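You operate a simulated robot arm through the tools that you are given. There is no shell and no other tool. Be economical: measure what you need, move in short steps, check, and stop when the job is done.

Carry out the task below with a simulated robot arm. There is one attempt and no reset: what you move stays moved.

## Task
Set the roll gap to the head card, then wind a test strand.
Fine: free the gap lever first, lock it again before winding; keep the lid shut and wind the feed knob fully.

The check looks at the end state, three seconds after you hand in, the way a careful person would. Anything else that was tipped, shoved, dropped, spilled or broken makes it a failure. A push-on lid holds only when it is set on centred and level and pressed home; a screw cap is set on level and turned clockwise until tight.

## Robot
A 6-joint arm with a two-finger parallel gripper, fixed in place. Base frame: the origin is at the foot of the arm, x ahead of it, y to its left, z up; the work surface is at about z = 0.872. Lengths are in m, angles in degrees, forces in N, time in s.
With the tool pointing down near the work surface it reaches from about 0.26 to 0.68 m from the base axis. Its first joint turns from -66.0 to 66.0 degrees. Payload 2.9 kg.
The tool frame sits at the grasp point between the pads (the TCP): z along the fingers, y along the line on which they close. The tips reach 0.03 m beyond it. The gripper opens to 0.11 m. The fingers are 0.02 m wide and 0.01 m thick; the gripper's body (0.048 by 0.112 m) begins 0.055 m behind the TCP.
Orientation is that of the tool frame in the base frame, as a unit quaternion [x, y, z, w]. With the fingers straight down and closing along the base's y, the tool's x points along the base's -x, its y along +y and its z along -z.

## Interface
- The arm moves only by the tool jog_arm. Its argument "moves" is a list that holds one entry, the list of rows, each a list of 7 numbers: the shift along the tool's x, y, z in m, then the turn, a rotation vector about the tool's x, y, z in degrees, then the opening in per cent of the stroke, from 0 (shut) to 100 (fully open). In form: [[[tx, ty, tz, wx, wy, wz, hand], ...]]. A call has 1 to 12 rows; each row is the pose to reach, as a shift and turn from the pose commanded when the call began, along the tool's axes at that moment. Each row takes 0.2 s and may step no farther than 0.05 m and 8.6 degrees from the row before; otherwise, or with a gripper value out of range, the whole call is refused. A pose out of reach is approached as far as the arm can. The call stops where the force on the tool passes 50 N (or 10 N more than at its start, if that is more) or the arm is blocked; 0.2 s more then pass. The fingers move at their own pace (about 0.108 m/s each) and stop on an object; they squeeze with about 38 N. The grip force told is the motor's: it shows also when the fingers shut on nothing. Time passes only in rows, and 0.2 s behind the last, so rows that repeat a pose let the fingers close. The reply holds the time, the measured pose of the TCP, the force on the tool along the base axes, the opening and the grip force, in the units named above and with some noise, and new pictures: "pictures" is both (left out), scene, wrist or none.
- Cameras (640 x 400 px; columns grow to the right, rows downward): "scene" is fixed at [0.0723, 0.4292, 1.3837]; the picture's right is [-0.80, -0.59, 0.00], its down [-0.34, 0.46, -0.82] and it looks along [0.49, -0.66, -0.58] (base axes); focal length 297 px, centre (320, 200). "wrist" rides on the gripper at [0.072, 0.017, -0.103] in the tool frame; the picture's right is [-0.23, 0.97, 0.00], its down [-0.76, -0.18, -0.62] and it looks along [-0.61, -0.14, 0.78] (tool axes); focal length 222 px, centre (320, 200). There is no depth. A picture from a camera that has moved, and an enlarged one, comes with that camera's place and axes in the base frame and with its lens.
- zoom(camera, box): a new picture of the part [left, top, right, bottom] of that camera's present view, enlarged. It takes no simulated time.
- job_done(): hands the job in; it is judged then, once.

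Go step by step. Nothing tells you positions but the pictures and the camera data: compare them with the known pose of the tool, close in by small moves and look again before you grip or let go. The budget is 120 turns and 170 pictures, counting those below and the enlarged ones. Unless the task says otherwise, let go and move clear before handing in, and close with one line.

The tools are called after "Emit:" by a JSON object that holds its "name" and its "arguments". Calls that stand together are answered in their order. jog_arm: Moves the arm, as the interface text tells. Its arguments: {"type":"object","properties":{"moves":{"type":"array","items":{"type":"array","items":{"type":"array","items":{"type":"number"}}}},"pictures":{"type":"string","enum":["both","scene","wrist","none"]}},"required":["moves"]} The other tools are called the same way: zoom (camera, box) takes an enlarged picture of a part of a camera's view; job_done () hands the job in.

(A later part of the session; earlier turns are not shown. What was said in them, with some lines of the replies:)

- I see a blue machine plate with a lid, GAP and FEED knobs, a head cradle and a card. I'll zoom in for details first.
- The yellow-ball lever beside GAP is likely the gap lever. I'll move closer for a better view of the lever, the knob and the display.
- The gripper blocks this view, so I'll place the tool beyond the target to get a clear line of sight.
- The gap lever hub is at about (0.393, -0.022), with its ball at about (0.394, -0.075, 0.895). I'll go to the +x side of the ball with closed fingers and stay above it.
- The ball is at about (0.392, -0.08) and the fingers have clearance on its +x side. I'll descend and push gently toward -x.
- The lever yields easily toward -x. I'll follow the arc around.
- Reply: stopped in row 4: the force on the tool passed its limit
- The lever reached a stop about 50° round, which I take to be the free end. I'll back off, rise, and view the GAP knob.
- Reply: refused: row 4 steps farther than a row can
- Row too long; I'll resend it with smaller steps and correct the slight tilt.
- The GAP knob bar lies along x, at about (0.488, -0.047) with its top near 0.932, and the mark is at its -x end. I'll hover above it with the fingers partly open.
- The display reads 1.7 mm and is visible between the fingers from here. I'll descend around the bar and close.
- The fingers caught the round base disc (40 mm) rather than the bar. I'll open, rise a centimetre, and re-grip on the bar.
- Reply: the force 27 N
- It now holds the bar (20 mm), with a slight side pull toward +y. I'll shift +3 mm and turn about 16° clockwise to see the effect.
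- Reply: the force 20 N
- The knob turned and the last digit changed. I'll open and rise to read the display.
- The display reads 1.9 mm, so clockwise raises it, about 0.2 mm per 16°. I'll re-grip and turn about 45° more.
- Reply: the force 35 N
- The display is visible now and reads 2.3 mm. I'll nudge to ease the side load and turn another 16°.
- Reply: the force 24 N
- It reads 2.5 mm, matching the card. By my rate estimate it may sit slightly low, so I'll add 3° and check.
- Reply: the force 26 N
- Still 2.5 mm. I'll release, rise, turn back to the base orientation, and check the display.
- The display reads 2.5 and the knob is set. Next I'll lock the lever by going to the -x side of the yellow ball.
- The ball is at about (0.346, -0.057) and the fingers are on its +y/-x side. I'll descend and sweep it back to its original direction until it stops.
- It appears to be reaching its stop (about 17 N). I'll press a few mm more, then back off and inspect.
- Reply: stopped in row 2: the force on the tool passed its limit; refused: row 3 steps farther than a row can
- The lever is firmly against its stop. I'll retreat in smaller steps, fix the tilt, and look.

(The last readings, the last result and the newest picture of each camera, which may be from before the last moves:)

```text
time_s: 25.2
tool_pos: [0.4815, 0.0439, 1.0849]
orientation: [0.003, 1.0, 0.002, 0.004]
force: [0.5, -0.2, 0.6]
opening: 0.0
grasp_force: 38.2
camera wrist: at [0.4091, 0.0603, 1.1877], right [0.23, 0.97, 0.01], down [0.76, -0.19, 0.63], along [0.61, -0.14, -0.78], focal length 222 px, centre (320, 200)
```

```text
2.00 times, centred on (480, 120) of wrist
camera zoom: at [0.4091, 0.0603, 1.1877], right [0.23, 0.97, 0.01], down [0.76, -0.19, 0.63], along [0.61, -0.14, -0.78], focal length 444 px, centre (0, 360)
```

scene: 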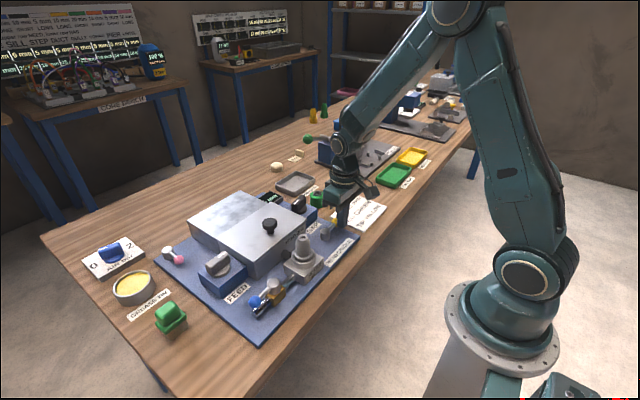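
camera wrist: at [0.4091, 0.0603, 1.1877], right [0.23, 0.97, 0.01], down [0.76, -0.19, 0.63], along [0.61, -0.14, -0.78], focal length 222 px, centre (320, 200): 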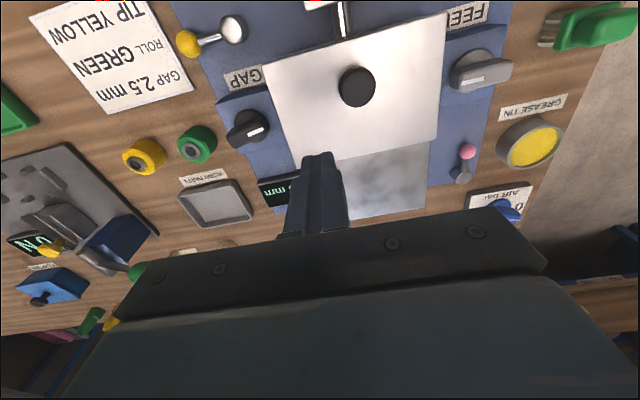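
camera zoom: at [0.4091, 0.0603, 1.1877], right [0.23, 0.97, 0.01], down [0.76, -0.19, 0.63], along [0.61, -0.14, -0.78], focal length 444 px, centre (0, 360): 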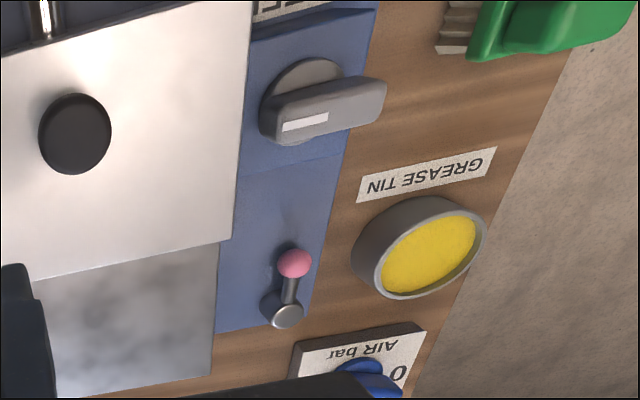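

The lever is back in its locked position and the gap knob is still set. Next is FEED: the grey bar lies along y at about (0.484, 0.209), top near 0.94. I'll go above it with the tool yawed -90°, fingers closing along x.

Emit:
{"name": "jog_arm", "arguments": {"moves": [[[0, 0.015, 0, 0, 0, -8.2, 0], [0, 0.03, 0, 0, 0, -16.4, 0], [0, 0.045, 0, 0, 0, -24.6, 10], [0, 0.06, 0, 0, 0, -32.8, 20], [0, 0.075, 0, 0, 0, -41, 30], [0, 0.09, 0, 0, 0, -49.2, 40], [0, 0.105, 0, 0, 0, -57.4, 45], [0, 0.12, 0, 0, 0, -65.6, 45], [-0.001, 0.135, 0.01, 0, 0, -73.8, 45], [-0.002, 0.15, 0.03, 0, 0, -82, 45], [-0.003, 0.165, 0.06, 0, 0, -90, 45], [-0.003, 0.165, 0.09, 0, 0, -90, 45]]]}}

Emit:
{"name": "zoom", "arguments": {"camera": "scene", "box": [150, 195, 300, 305]}}

```text
time_s: 27.8
tool_pos: [0.4868, 0.2084, 0.9955]
orientation: [-0.706, 0.708, 0.0, 0.004]
force: [0.4, -0.1, 0.9]
opening: 0.0497
grasp_force: 0.1
camera wrist: at [0.4685, 0.1352, 1.0984], right [-0.97, 0.23, -0.01], down [0.18, 0.76, 0.63], along [0.15, 0.61, -0.78], focal length 222 px, centre (320, 200)
```

scene: 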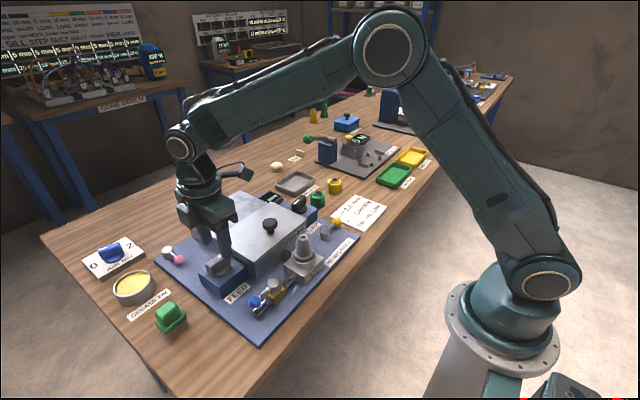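
wrist: 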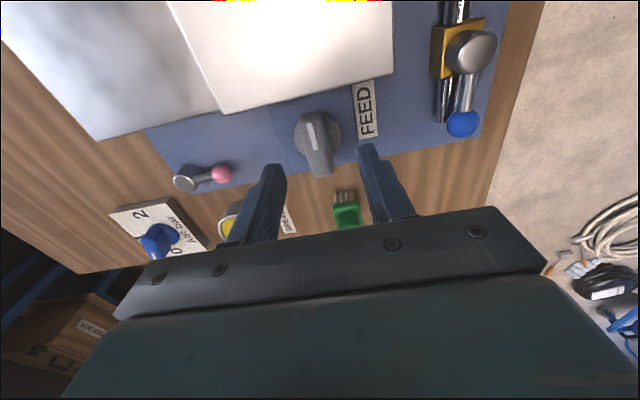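

```text
3.64 times, centred on (225, 250) of scene
camera zoom: at [0.0723, 0.4292, 1.3837], right [-0.8, -0.59, 0.0], down [-0.34, 0.46, -0.82], along [0.49, -0.66, -0.58], focal length 1080 px, centre (666, 18)
```

zoom: 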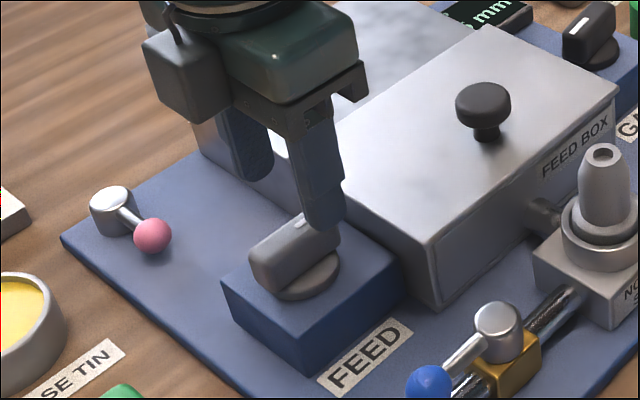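

The knob is centred between the fingers. I'll descend, grip the bar, and start turning clockwise.

Emit:
{"name": "jog_arm", "arguments": {"moves": [[[-0.002, 0, 0.02, 0, 0, 0, 45], [-0.003, 0, 0.04, 0, 0, 0, 45], [-0.003, 0, 0.04, 0, 0, 0, 15], [-0.003, 0, 0.04, 0, 0, 0, 0], [-0.003, 0, 0.04, 0, 0, 0, 0]]], "pictures": "wrist"}}

Emit:
{"name": "zoom", "arguments": {"camera": "scene", "box": [150, 195, 300, 305]}}

```text
time_s: 29.0
tool_pos: [0.4901, 0.2119, 0.9563]
orientation: [-0.704, 0.71, -0.002, 0.008]
force: [28.1, 0.8, -7.5]
opening: 0.0198
grasp_force: 44.8
camera wrist: at [0.4709, 0.1378, 1.0581], right [-0.97, 0.23, -0.01], down [0.18, 0.76, 0.63], along [0.16, 0.61, -0.78], focal length 222 px, centre (320, 200)
```

wrist: 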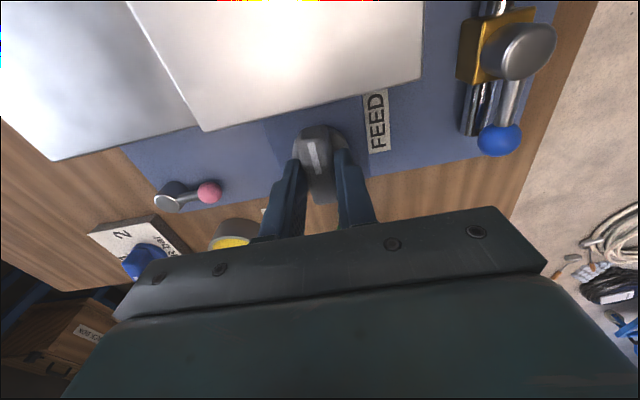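

```text
3.64 times, centred on (225, 250) of scene
camera zoom: at [0.0733, 0.4293, 1.3837], right [-0.8, -0.59, 0.0], down [-0.34, 0.46, -0.82], along [0.49, -0.66, -0.58], focal length 1080 px, centre (666, 18)
```

zoom: 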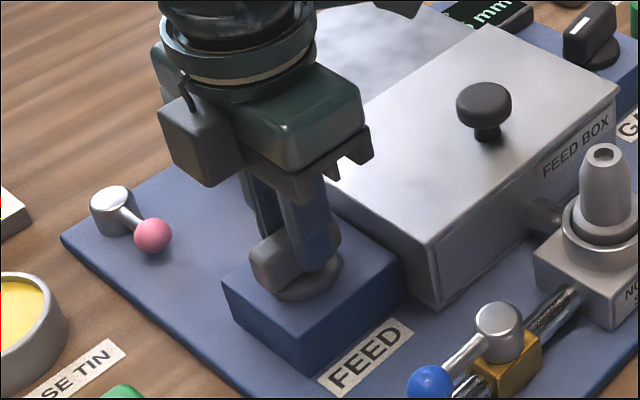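

The bar is gripped, with a pull toward +x. I'll ease over 4 mm and turn clockwise.

Emit:
{"name": "jog_arm", "arguments": {"moves": [[[0, -0.004, 0, 0, 0, 0, 0], [0, -0.004, 0, 0, 0, 8, 0], [0, -0.004, 0, 0, 0, 16, 0], [0, -0.004, 0, 0, 0, 24, 0], [0, -0.004, 0, 0, 0, 32, 0], [0, -0.004, 0, 0, 0, 40, 0], [0, -0.004, 0, 0, 0, 48, 0]]]}}

Emit:
{"name": "zoom", "arguments": {"camera": "scene", "box": [150, 195, 300, 305]}}

```text
time_s: 30.6
tool_pos: [0.4896, 0.2123, 0.9553]
orientation: [-0.356, 0.935, 0.002, 0.002]
force: [-15.8, -5.6, 3.5]
opening: 0.02
grasp_force: 45.1
camera wrist: at [0.4234, 0.1755, 1.0586], right [-0.48, 0.88, 0.0], down [0.69, 0.37, 0.63], along [0.55, 0.3, -0.78], focal length 222 px, centre (320, 200)
```

scene: 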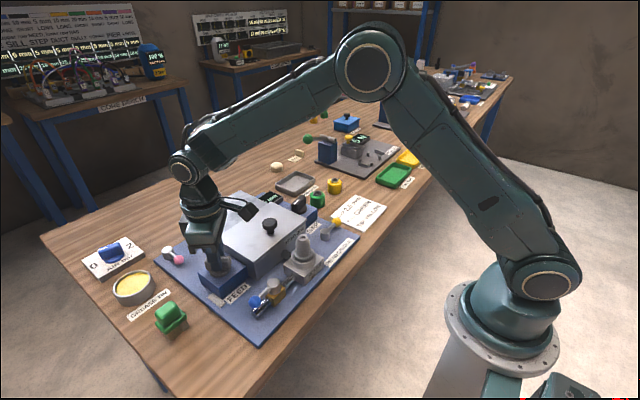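
wrist: 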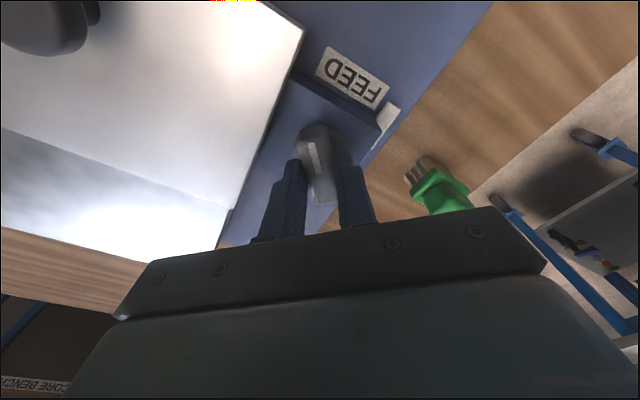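

```text
3.64 times, centred on (225, 250) of scene
camera zoom: at [0.0719, 0.429, 1.3838], right [-0.8, -0.59, 0.0], down [-0.34, 0.46, -0.82], along [0.49, -0.66, -0.58], focal length 1080 px, centre (666, 18)
```

zoom: 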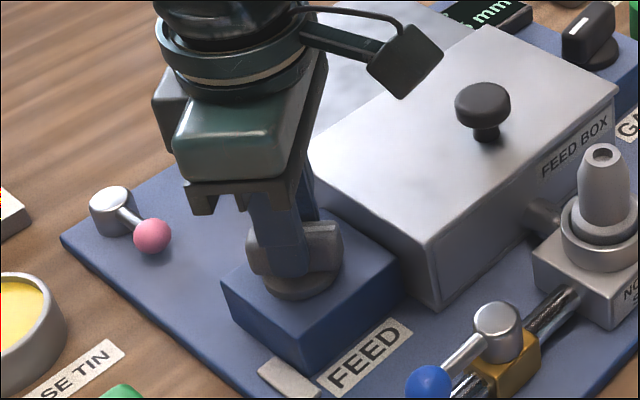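

The knob is turning, and a small white piece has appeared beside the FEED label. I'll look at it before continuing.

Emit:
{"name": "zoom", "arguments": {"camera": "wrist", "box": [300, 30, 460, 200]}}

Emit:
{"name": "zoom", "arguments": {"camera": "scene", "box": [200, 250, 290, 320]}}

```text
2.35 times, centred on (380, 115) of wrist
camera zoom: at [0.4234, 0.1755, 1.0586], right [-0.48, 0.88, 0.0], down [0.69, 0.37, 0.63], along [0.55, 0.3, -0.78], focal length 523 px, centre (179, 400)
```

zoom: 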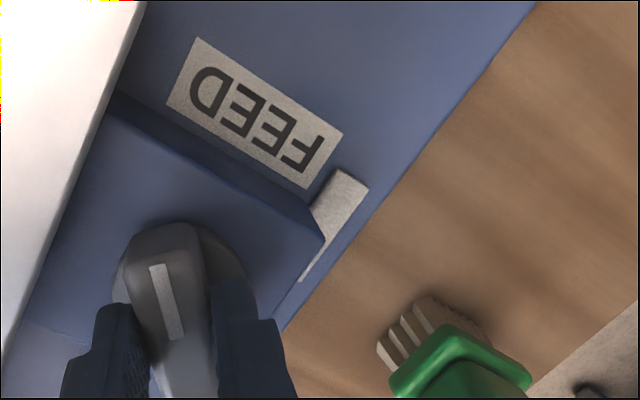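

```text
5.71 times, centred on (245, 285) of scene
camera zoom: at [0.0719, 0.429, 1.3838], right [-0.8, -0.59, 0.0], down [-0.34, 0.46, -0.82], along [0.49, -0.66, -0.58], focal length 1697 px, centre (749, -286)
```

zoom: 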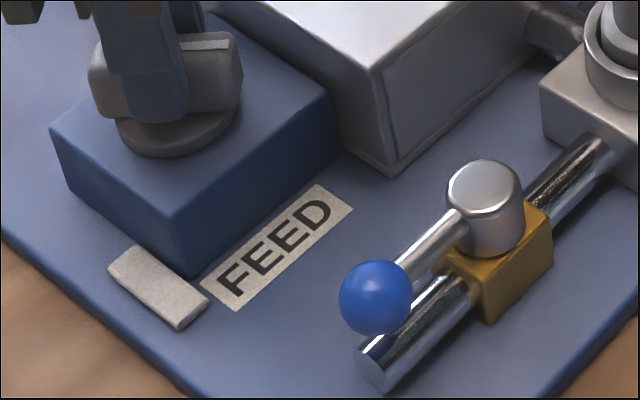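

That grey strip coming out next to the feed block appears to be the test strand. I'll keep winding clockwise.

Emit:
{"name": "jog_arm", "arguments": {"moves": [[[0, 0, 0, 0, 0, 8, 0], [0, 0, 0, 0, 0, 16, 0], [0, 0, 0, 0, 0, 24, 0], [0, 0, 0, 0, 0, 32, 0], [0, 0, 0, 0, 0, 40, 0], [0, 0, 0, 0, 0, 48, 0], [0, 0, 0, 0, 0, 56, 0], [0, 0, 0, 0, 0, 64, 0], [0, 0, 0, 0, 0, 72, 0], [0, 0, 0, 0, 0, 80, 0], [0, 0, 0, 0, 0, 88, 0]]]}}

Emit:
{"name": "zoom", "arguments": {"camera": "scene", "box": [150, 195, 300, 305]}}

```text
time_s: 33.0
tool_pos: [0.4898, 0.213, 0.9563]
orientation: [0.393, 0.92, 0.003, 0.002]
force: [-23.9, 14.4, -5.8]
opening: 0.0198
grasp_force: 45.1
camera wrist: at [0.451, 0.2765, 1.0591], right [0.86, 0.51, 0.01], down [0.4, -0.68, 0.62], along [0.32, -0.53, -0.78], focal length 222 px, centre (320, 200)
```

scene: 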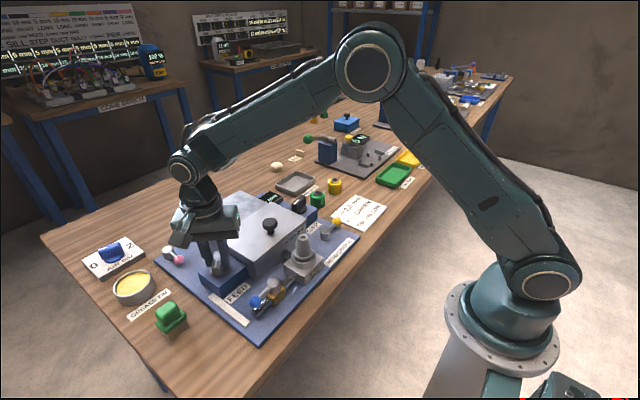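
wrist: 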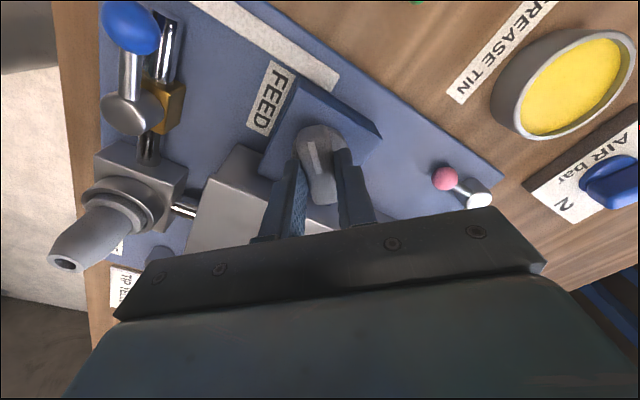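

```text
3.64 times, centred on (225, 250) of scene
camera zoom: at [0.0718, 0.4297, 1.3836], right [-0.8, -0.59, 0.0], down [-0.34, 0.46, -0.82], along [0.49, -0.66, -0.58], focal length 1080 px, centre (666, 18)
```

zoom: 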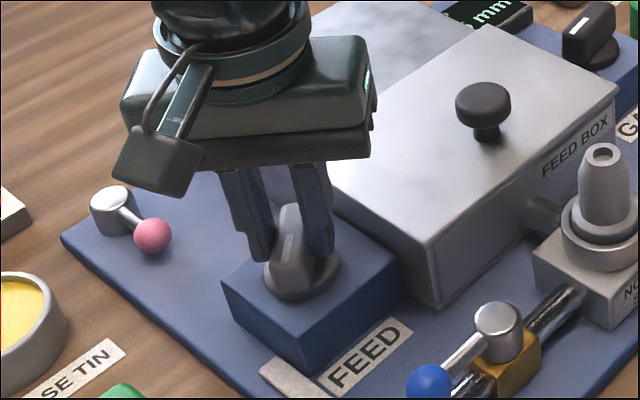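

The strand is growing as I wind. I'll continue clockwise until it stops.

Emit:
{"name": "jog_arm", "arguments": {"moves": [[[0.002, 0, 0, 0, 0, 8, 0], [0.002, 0, 0, 0, 0, 16, 0], [0.002, 0, 0, 0, 0, 24, 0], [0.002, 0, 0, 0, 0, 32, 0], [0.002, 0, 0, 0, 0, 40, 0], [0.002, 0, 0, 0, 0, 48, 0], [0.002, 0, 0, 0, 0, 56, 0], [0.002, 0, 0, 0, 0, 64, 0], [0.002, 0, 0, 0, 0, 72, 0], [0.002, 0, 0, 0, 0, 80, 0], [0.002, 0, 0, 0, 0, 88, 0]]]}}

Emit:
{"name": "zoom", "arguments": {"camera": "scene", "box": [150, 195, 300, 345]}}

```text
time_s: 35.4
tool_pos: [0.4902, 0.2137, 0.9582]
orientation: [0.921, 0.389, 0.005, -0.001]
force: [3.2, -3.3, -6.8]
opening: 0.0291
grasp_force: 44.9
camera wrist: at [0.5519, 0.2527, 1.0613], right [0.54, -0.84, 0.0], down [-0.66, -0.43, 0.61], along [-0.52, -0.33, -0.79], focal length 222 px, centre (320, 200)
```

scene: 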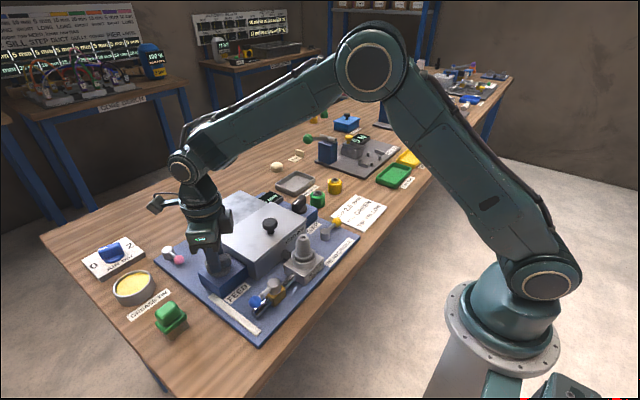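
wrist: 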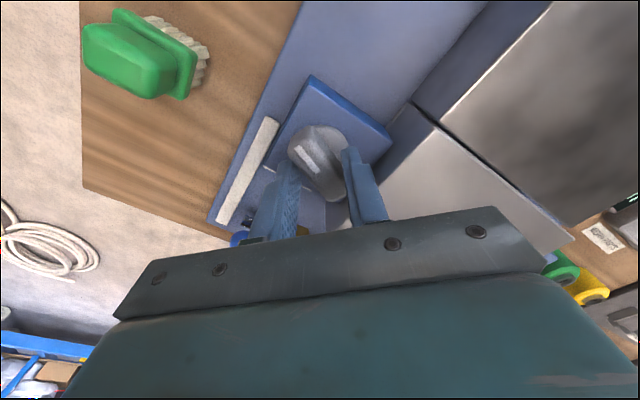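

```text
2.67 times, centred on (225, 270) of scene
camera zoom: at [0.0726, 0.4292, 1.3837], right [-0.8, -0.59, 0.0], down [-0.34, 0.46, -0.82], along [0.49, -0.66, -0.58], focal length 792 px, centre (573, 13)
```

zoom: 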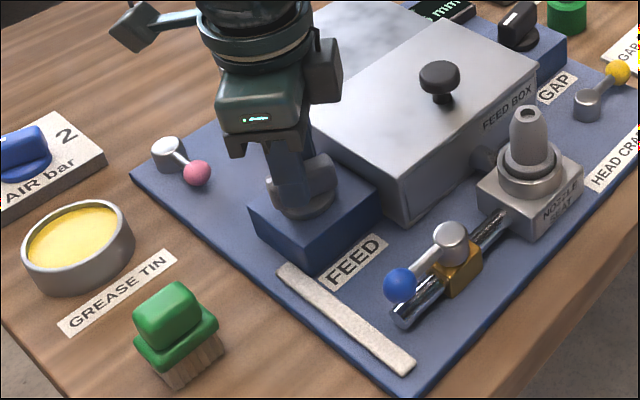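

The grip slipped on the bar (opening 29 mm), so the knob has probably hit its end stop. I'll release, rise, turn back to yaw 90° and check.

Emit:
{"name": "jog_arm", "arguments": {"moves": [[[0, 0, 0, 0, 0, 0, 60], [0, 0, 0, 0, 0, 0, 60], [0, 0, -0.03, 0, 0, 0, 55], [0, 0, -0.04, 0, 0, -8, 50], [0, 0, -0.04, 0, 0, -16, 50], [0, 0, -0.04, 0, 0, -24, 50], [0, 0, -0.04, 0, 0, -32, 50], [0, 0, -0.04, 0, 0, -40, 50]]], "pictures": "wrist"}}

Emit:
{"name": "zoom", "arguments": {"camera": "wrist", "box": [220, 60, 420, 210]}}

Emit:
{"name": "zoom", "arguments": {"camera": "scene", "box": [190, 225, 270, 285]}}

```text
time_s: 37.2
tool_pos: [0.4898, 0.2136, 0.9965]
orientation: [0.733, 0.68, 0.005, 0.001]
force: [0.2, -0.5, -0.3]
opening: 0.0549
grasp_force: 0.1
camera wrist: at [0.5109, 0.2834, 1.1], right [0.95, -0.3, 0.01], down [-0.24, -0.75, 0.62], along [-0.18, -0.59, -0.79], focal length 222 px, centre (320, 200)
```

wrist: 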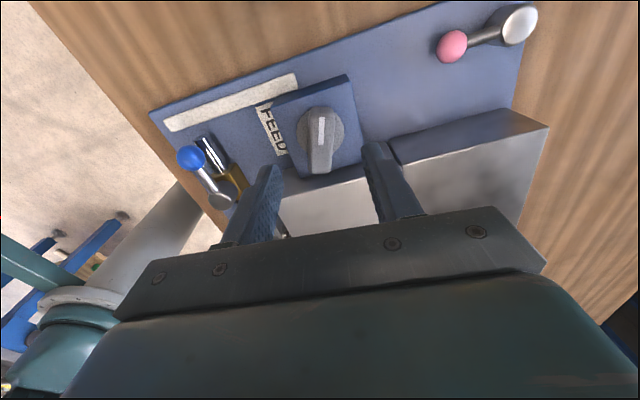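

```text
2.67 times, centred on (320, 135) of wrist
camera zoom: at [0.5109, 0.2834, 1.1], right [0.95, -0.3, 0.01], down [-0.24, -0.75, 0.62], along [-0.18, -0.59, -0.79], focal length 592 px, centre (320, 373)
```

zoom: 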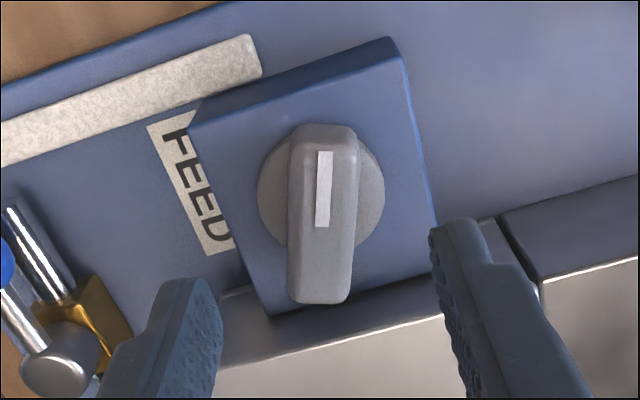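

```text
6.67 times, centred on (230, 255) of scene
camera zoom: at [0.0723, 0.4292, 1.3837], right [-0.8, -0.59, 0.0], down [-0.34, 0.46, -0.82], along [0.49, -0.66, -0.58], focal length 1980 px, centre (920, -167)
```

zoom: 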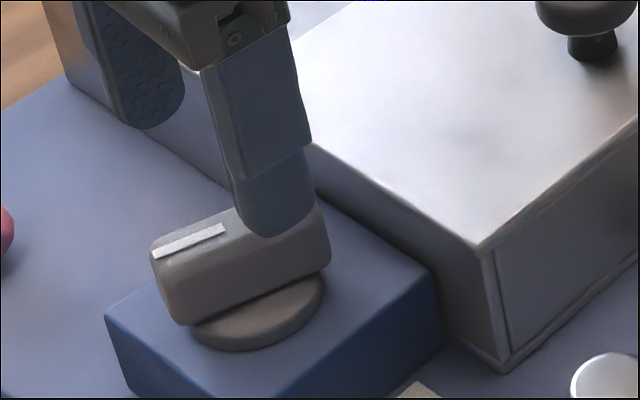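

The knob now points to +y, about 180° from the start. I'll re-grip and turn a little more to confirm it is at the end stop.

Emit:
{"name": "jog_arm", "arguments": {"moves": [[[0, 0, 0.02, 0, 0, 0, 50], [0, 0, 0.041, 0, 0, 0, 50], [0, 0, 0.041, 0, 0, 0, 15], [0, 0, 0.041, 0, 0, 0, 0], [0, 0, 0.041, 0, 0, 0, 0], [0, 0, 0.041, 0, 0, 8, 0], [0, 0, 0.041, 0, 0, 14, 0], [0, 0, 0.041, 0, 0, 14, 0]]], "pictures": "wrist"}}

Emit:
{"name": "zoom", "arguments": {"camera": "wrist", "box": [220, 60, 420, 210]}}

```text
time_s: 39.0
tool_pos: [0.4907, 0.2135, 0.9555]
orientation: [0.811, 0.584, 0.005, 0.0]
force: [13.8, 5.2, -4.4]
opening: 0.0197
grasp_force: 45.2
camera wrist: at [0.5282, 0.2758, 1.0591], right [0.85, -0.52, 0.0], down [-0.41, -0.67, 0.62], along [-0.32, -0.53, -0.79], focal length 222 px, centre (320, 200)
```

wrist: 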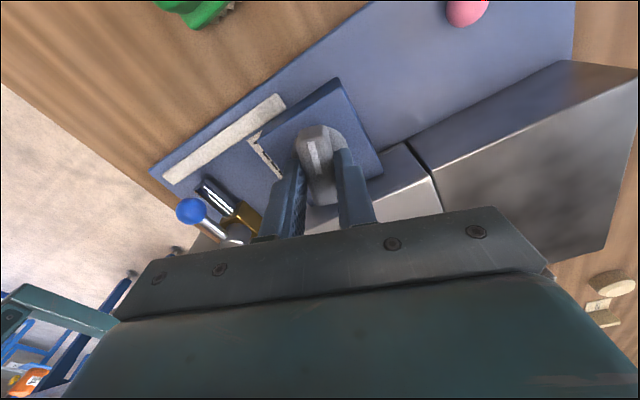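

```text
2.67 times, centred on (320, 135) of wrist
camera zoom: at [0.5282, 0.2758, 1.0591], right [0.85, -0.52, 0.0], down [-0.41, -0.67, 0.62], along [-0.32, -0.53, -0.79], focal length 592 px, centre (320, 373)
```

zoom: 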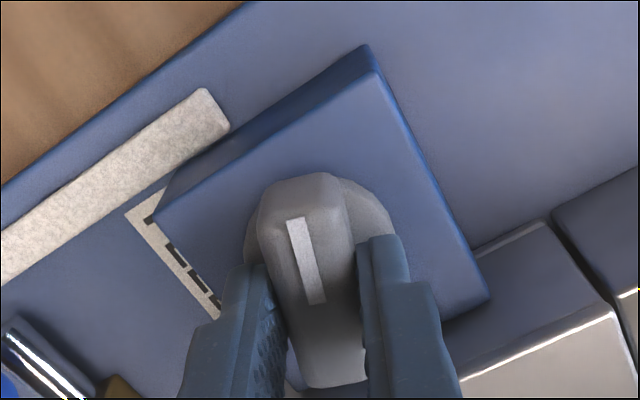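

The knob is still turning with the grip (opening still 20 mm). I'll continue more slowly and watch the opening.

Emit:
{"name": "jog_arm", "arguments": {"moves": [[[0, 0, 0, 0, 0, 5, 0], [0, 0, 0, 0, 0, 10, 0], [0, 0, 0, 0, 0, 15, 0], [0, 0, 0, 0, 0, 15, 0]]], "pictures": "none"}}

Emit:
{"name": "zoom", "arguments": {"camera": "wrist", "box": [220, 60, 420, 210]}}

```text
time_s: 40.0
tool_pos: [0.4904, 0.2144, 0.9552]
orientation: [0.88, 0.475, 0.006, -0.001]
force: [17.3, 1.5, -3.4]
opening: 0.0241
grasp_force: 45.4
```

```text
2.67 times, centred on (320, 135) of wrist
camera zoom: at [0.5433, 0.264, 1.0594], right [0.69, -0.72, 0.0], down [-0.57, -0.54, 0.61], along [-0.44, -0.42, -0.79], focal length 592 px, centre (320, 373)
```

zoom: 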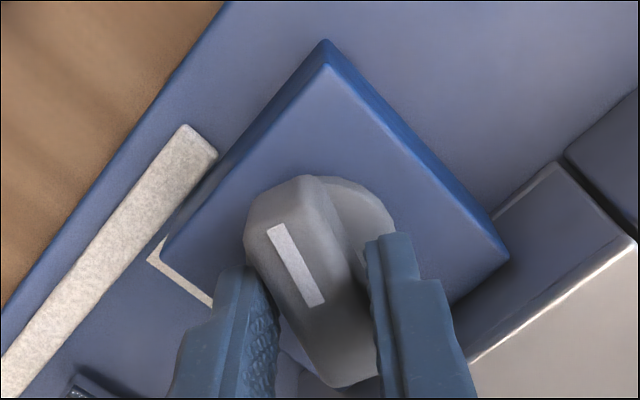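

The grip skews on the bar at the same knob angle (about 108°) both times, so the knob is at its end stop. I'll release, rise, unwind the wrist and check the final state.

Emit:
{"name": "jog_arm", "arguments": {"moves": [[[0, 0, 0, 0, 0, 0, 60], [0, 0, 0, 0, 0, 0, 60], [0, 0, -0.04, 0, 0, 0, 60], [0, 0, -0.08, 0, 0, -8, 50], [0, 0, -0.11, 0, 0, -16, 40], [0, 0, -0.12, 0, 0, -24, 30], [0, 0, -0.12, 0, 0, -32, 20], [0, 0, -0.12, 0, 0, -40, 10], [0, 0, -0.12, 0, 0, -48, 0], [0, 0, -0.12, 0, 0, -56, 0], [0, 0, -0.12, 0, 0, -64, 0], [0, 0, -0.12, 0, 0, -72, 0]]], "pictures": "none"}}

Emit:
{"name": "jog_arm", "arguments": {"moves": [[[0, 0, 0, 0, 0, -8, 0], [0, 0, 0, 0, 0, -16, 0], [0, 0, 0, 0, 0, -24, 0], [0, 0, 0, 0, 0, -32, 0], [0.01, 0, -0.03, 0, 0, -40, 0], [0.02, 0, -0.06, 0, 0, -48, 0], [0.03, 0, -0.08, 0, 0, -51, 0]]], "pictures": "both"}}

Emit:
{"name": "zoom", "arguments": {"camera": "scene", "box": [150, 170, 390, 345]}}

Emit:
{"name": "zoom", "arguments": {"camera": "wrist", "box": [160, 0, 480, 200]}}

```text
time_s: 42.6
tool_pos: [0.4879, 0.2138, 1.0761]
orientation: [0.431, 0.902, 0.003, 0.002]
force: [-0.3, -0.1, 0.4]
opening: 0.0
grasp_force: 37.5
```

```text
time_s: 44.2
tool_pos: [0.4677, 0.235, 1.1566]
orientation: [0.002, 1.0, 0.002, 0.004]
force: [-0.1, -0.2, 0.6]
opening: 0.0
grasp_force: 37.8
camera wrist: at [0.3954, 0.2519, 1.2584], right [0.23, 0.97, 0.01], down [0.76, -0.18, 0.63], along [0.61, -0.14, -0.78], focal length 222 px, centre (320, 200)
```

scene: 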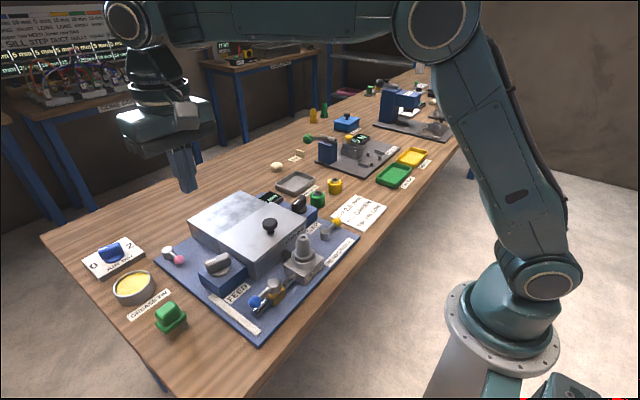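
wrist: 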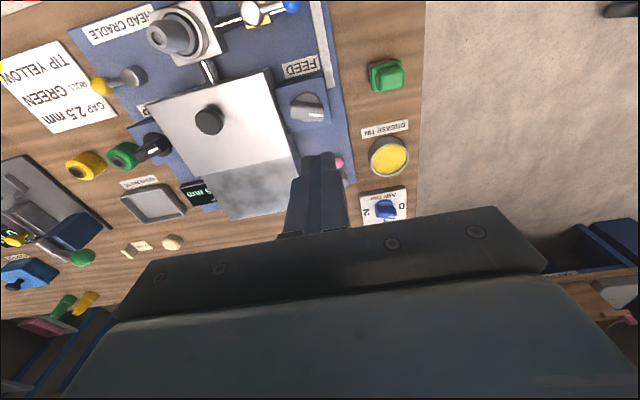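

```text
2.29 times, centred on (270, 258) of scene
camera zoom: at [0.0723, 0.4292, 1.3837], right [-0.8, -0.59, 0.0], down [-0.34, 0.46, -0.82], along [0.49, -0.66, -0.58], focal length 679 px, centre (434, 69)
```

zoom: 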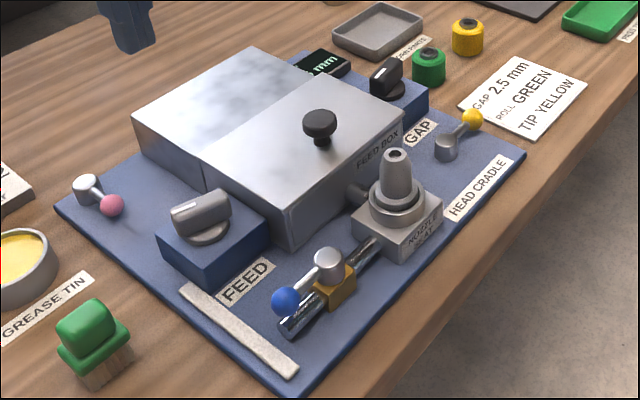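

```text
2.00 times, centred on (320, 100) of wrist
camera zoom: at [0.3954, 0.2519, 1.2584], right [0.23, 0.97, 0.01], down [0.76, -0.18, 0.63], along [0.61, -0.14, -0.78], focal length 444 px, centre (320, 400)
```

zoom: 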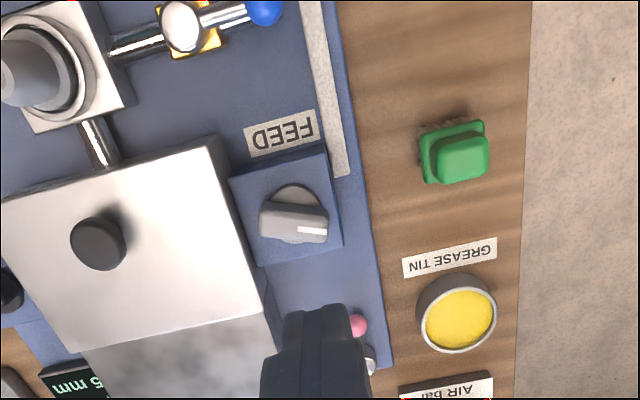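

The gap reads 2.5 mm, the lever is locked, the lid is shut and the strand is fully wound with the feed knob at its end stop. The arm is clear, so I'll hand in.

Emit:
{"name": "job_done", "arguments": {}}

```text
The job is handed in.
```

I set the roll gap to 2.5 mm to match the card, freeing the gap lever first and locking it again afterwards. I then wound the feed knob clockwise to its end stop, which fed out the test strand, and the lid stayed shut throughout.
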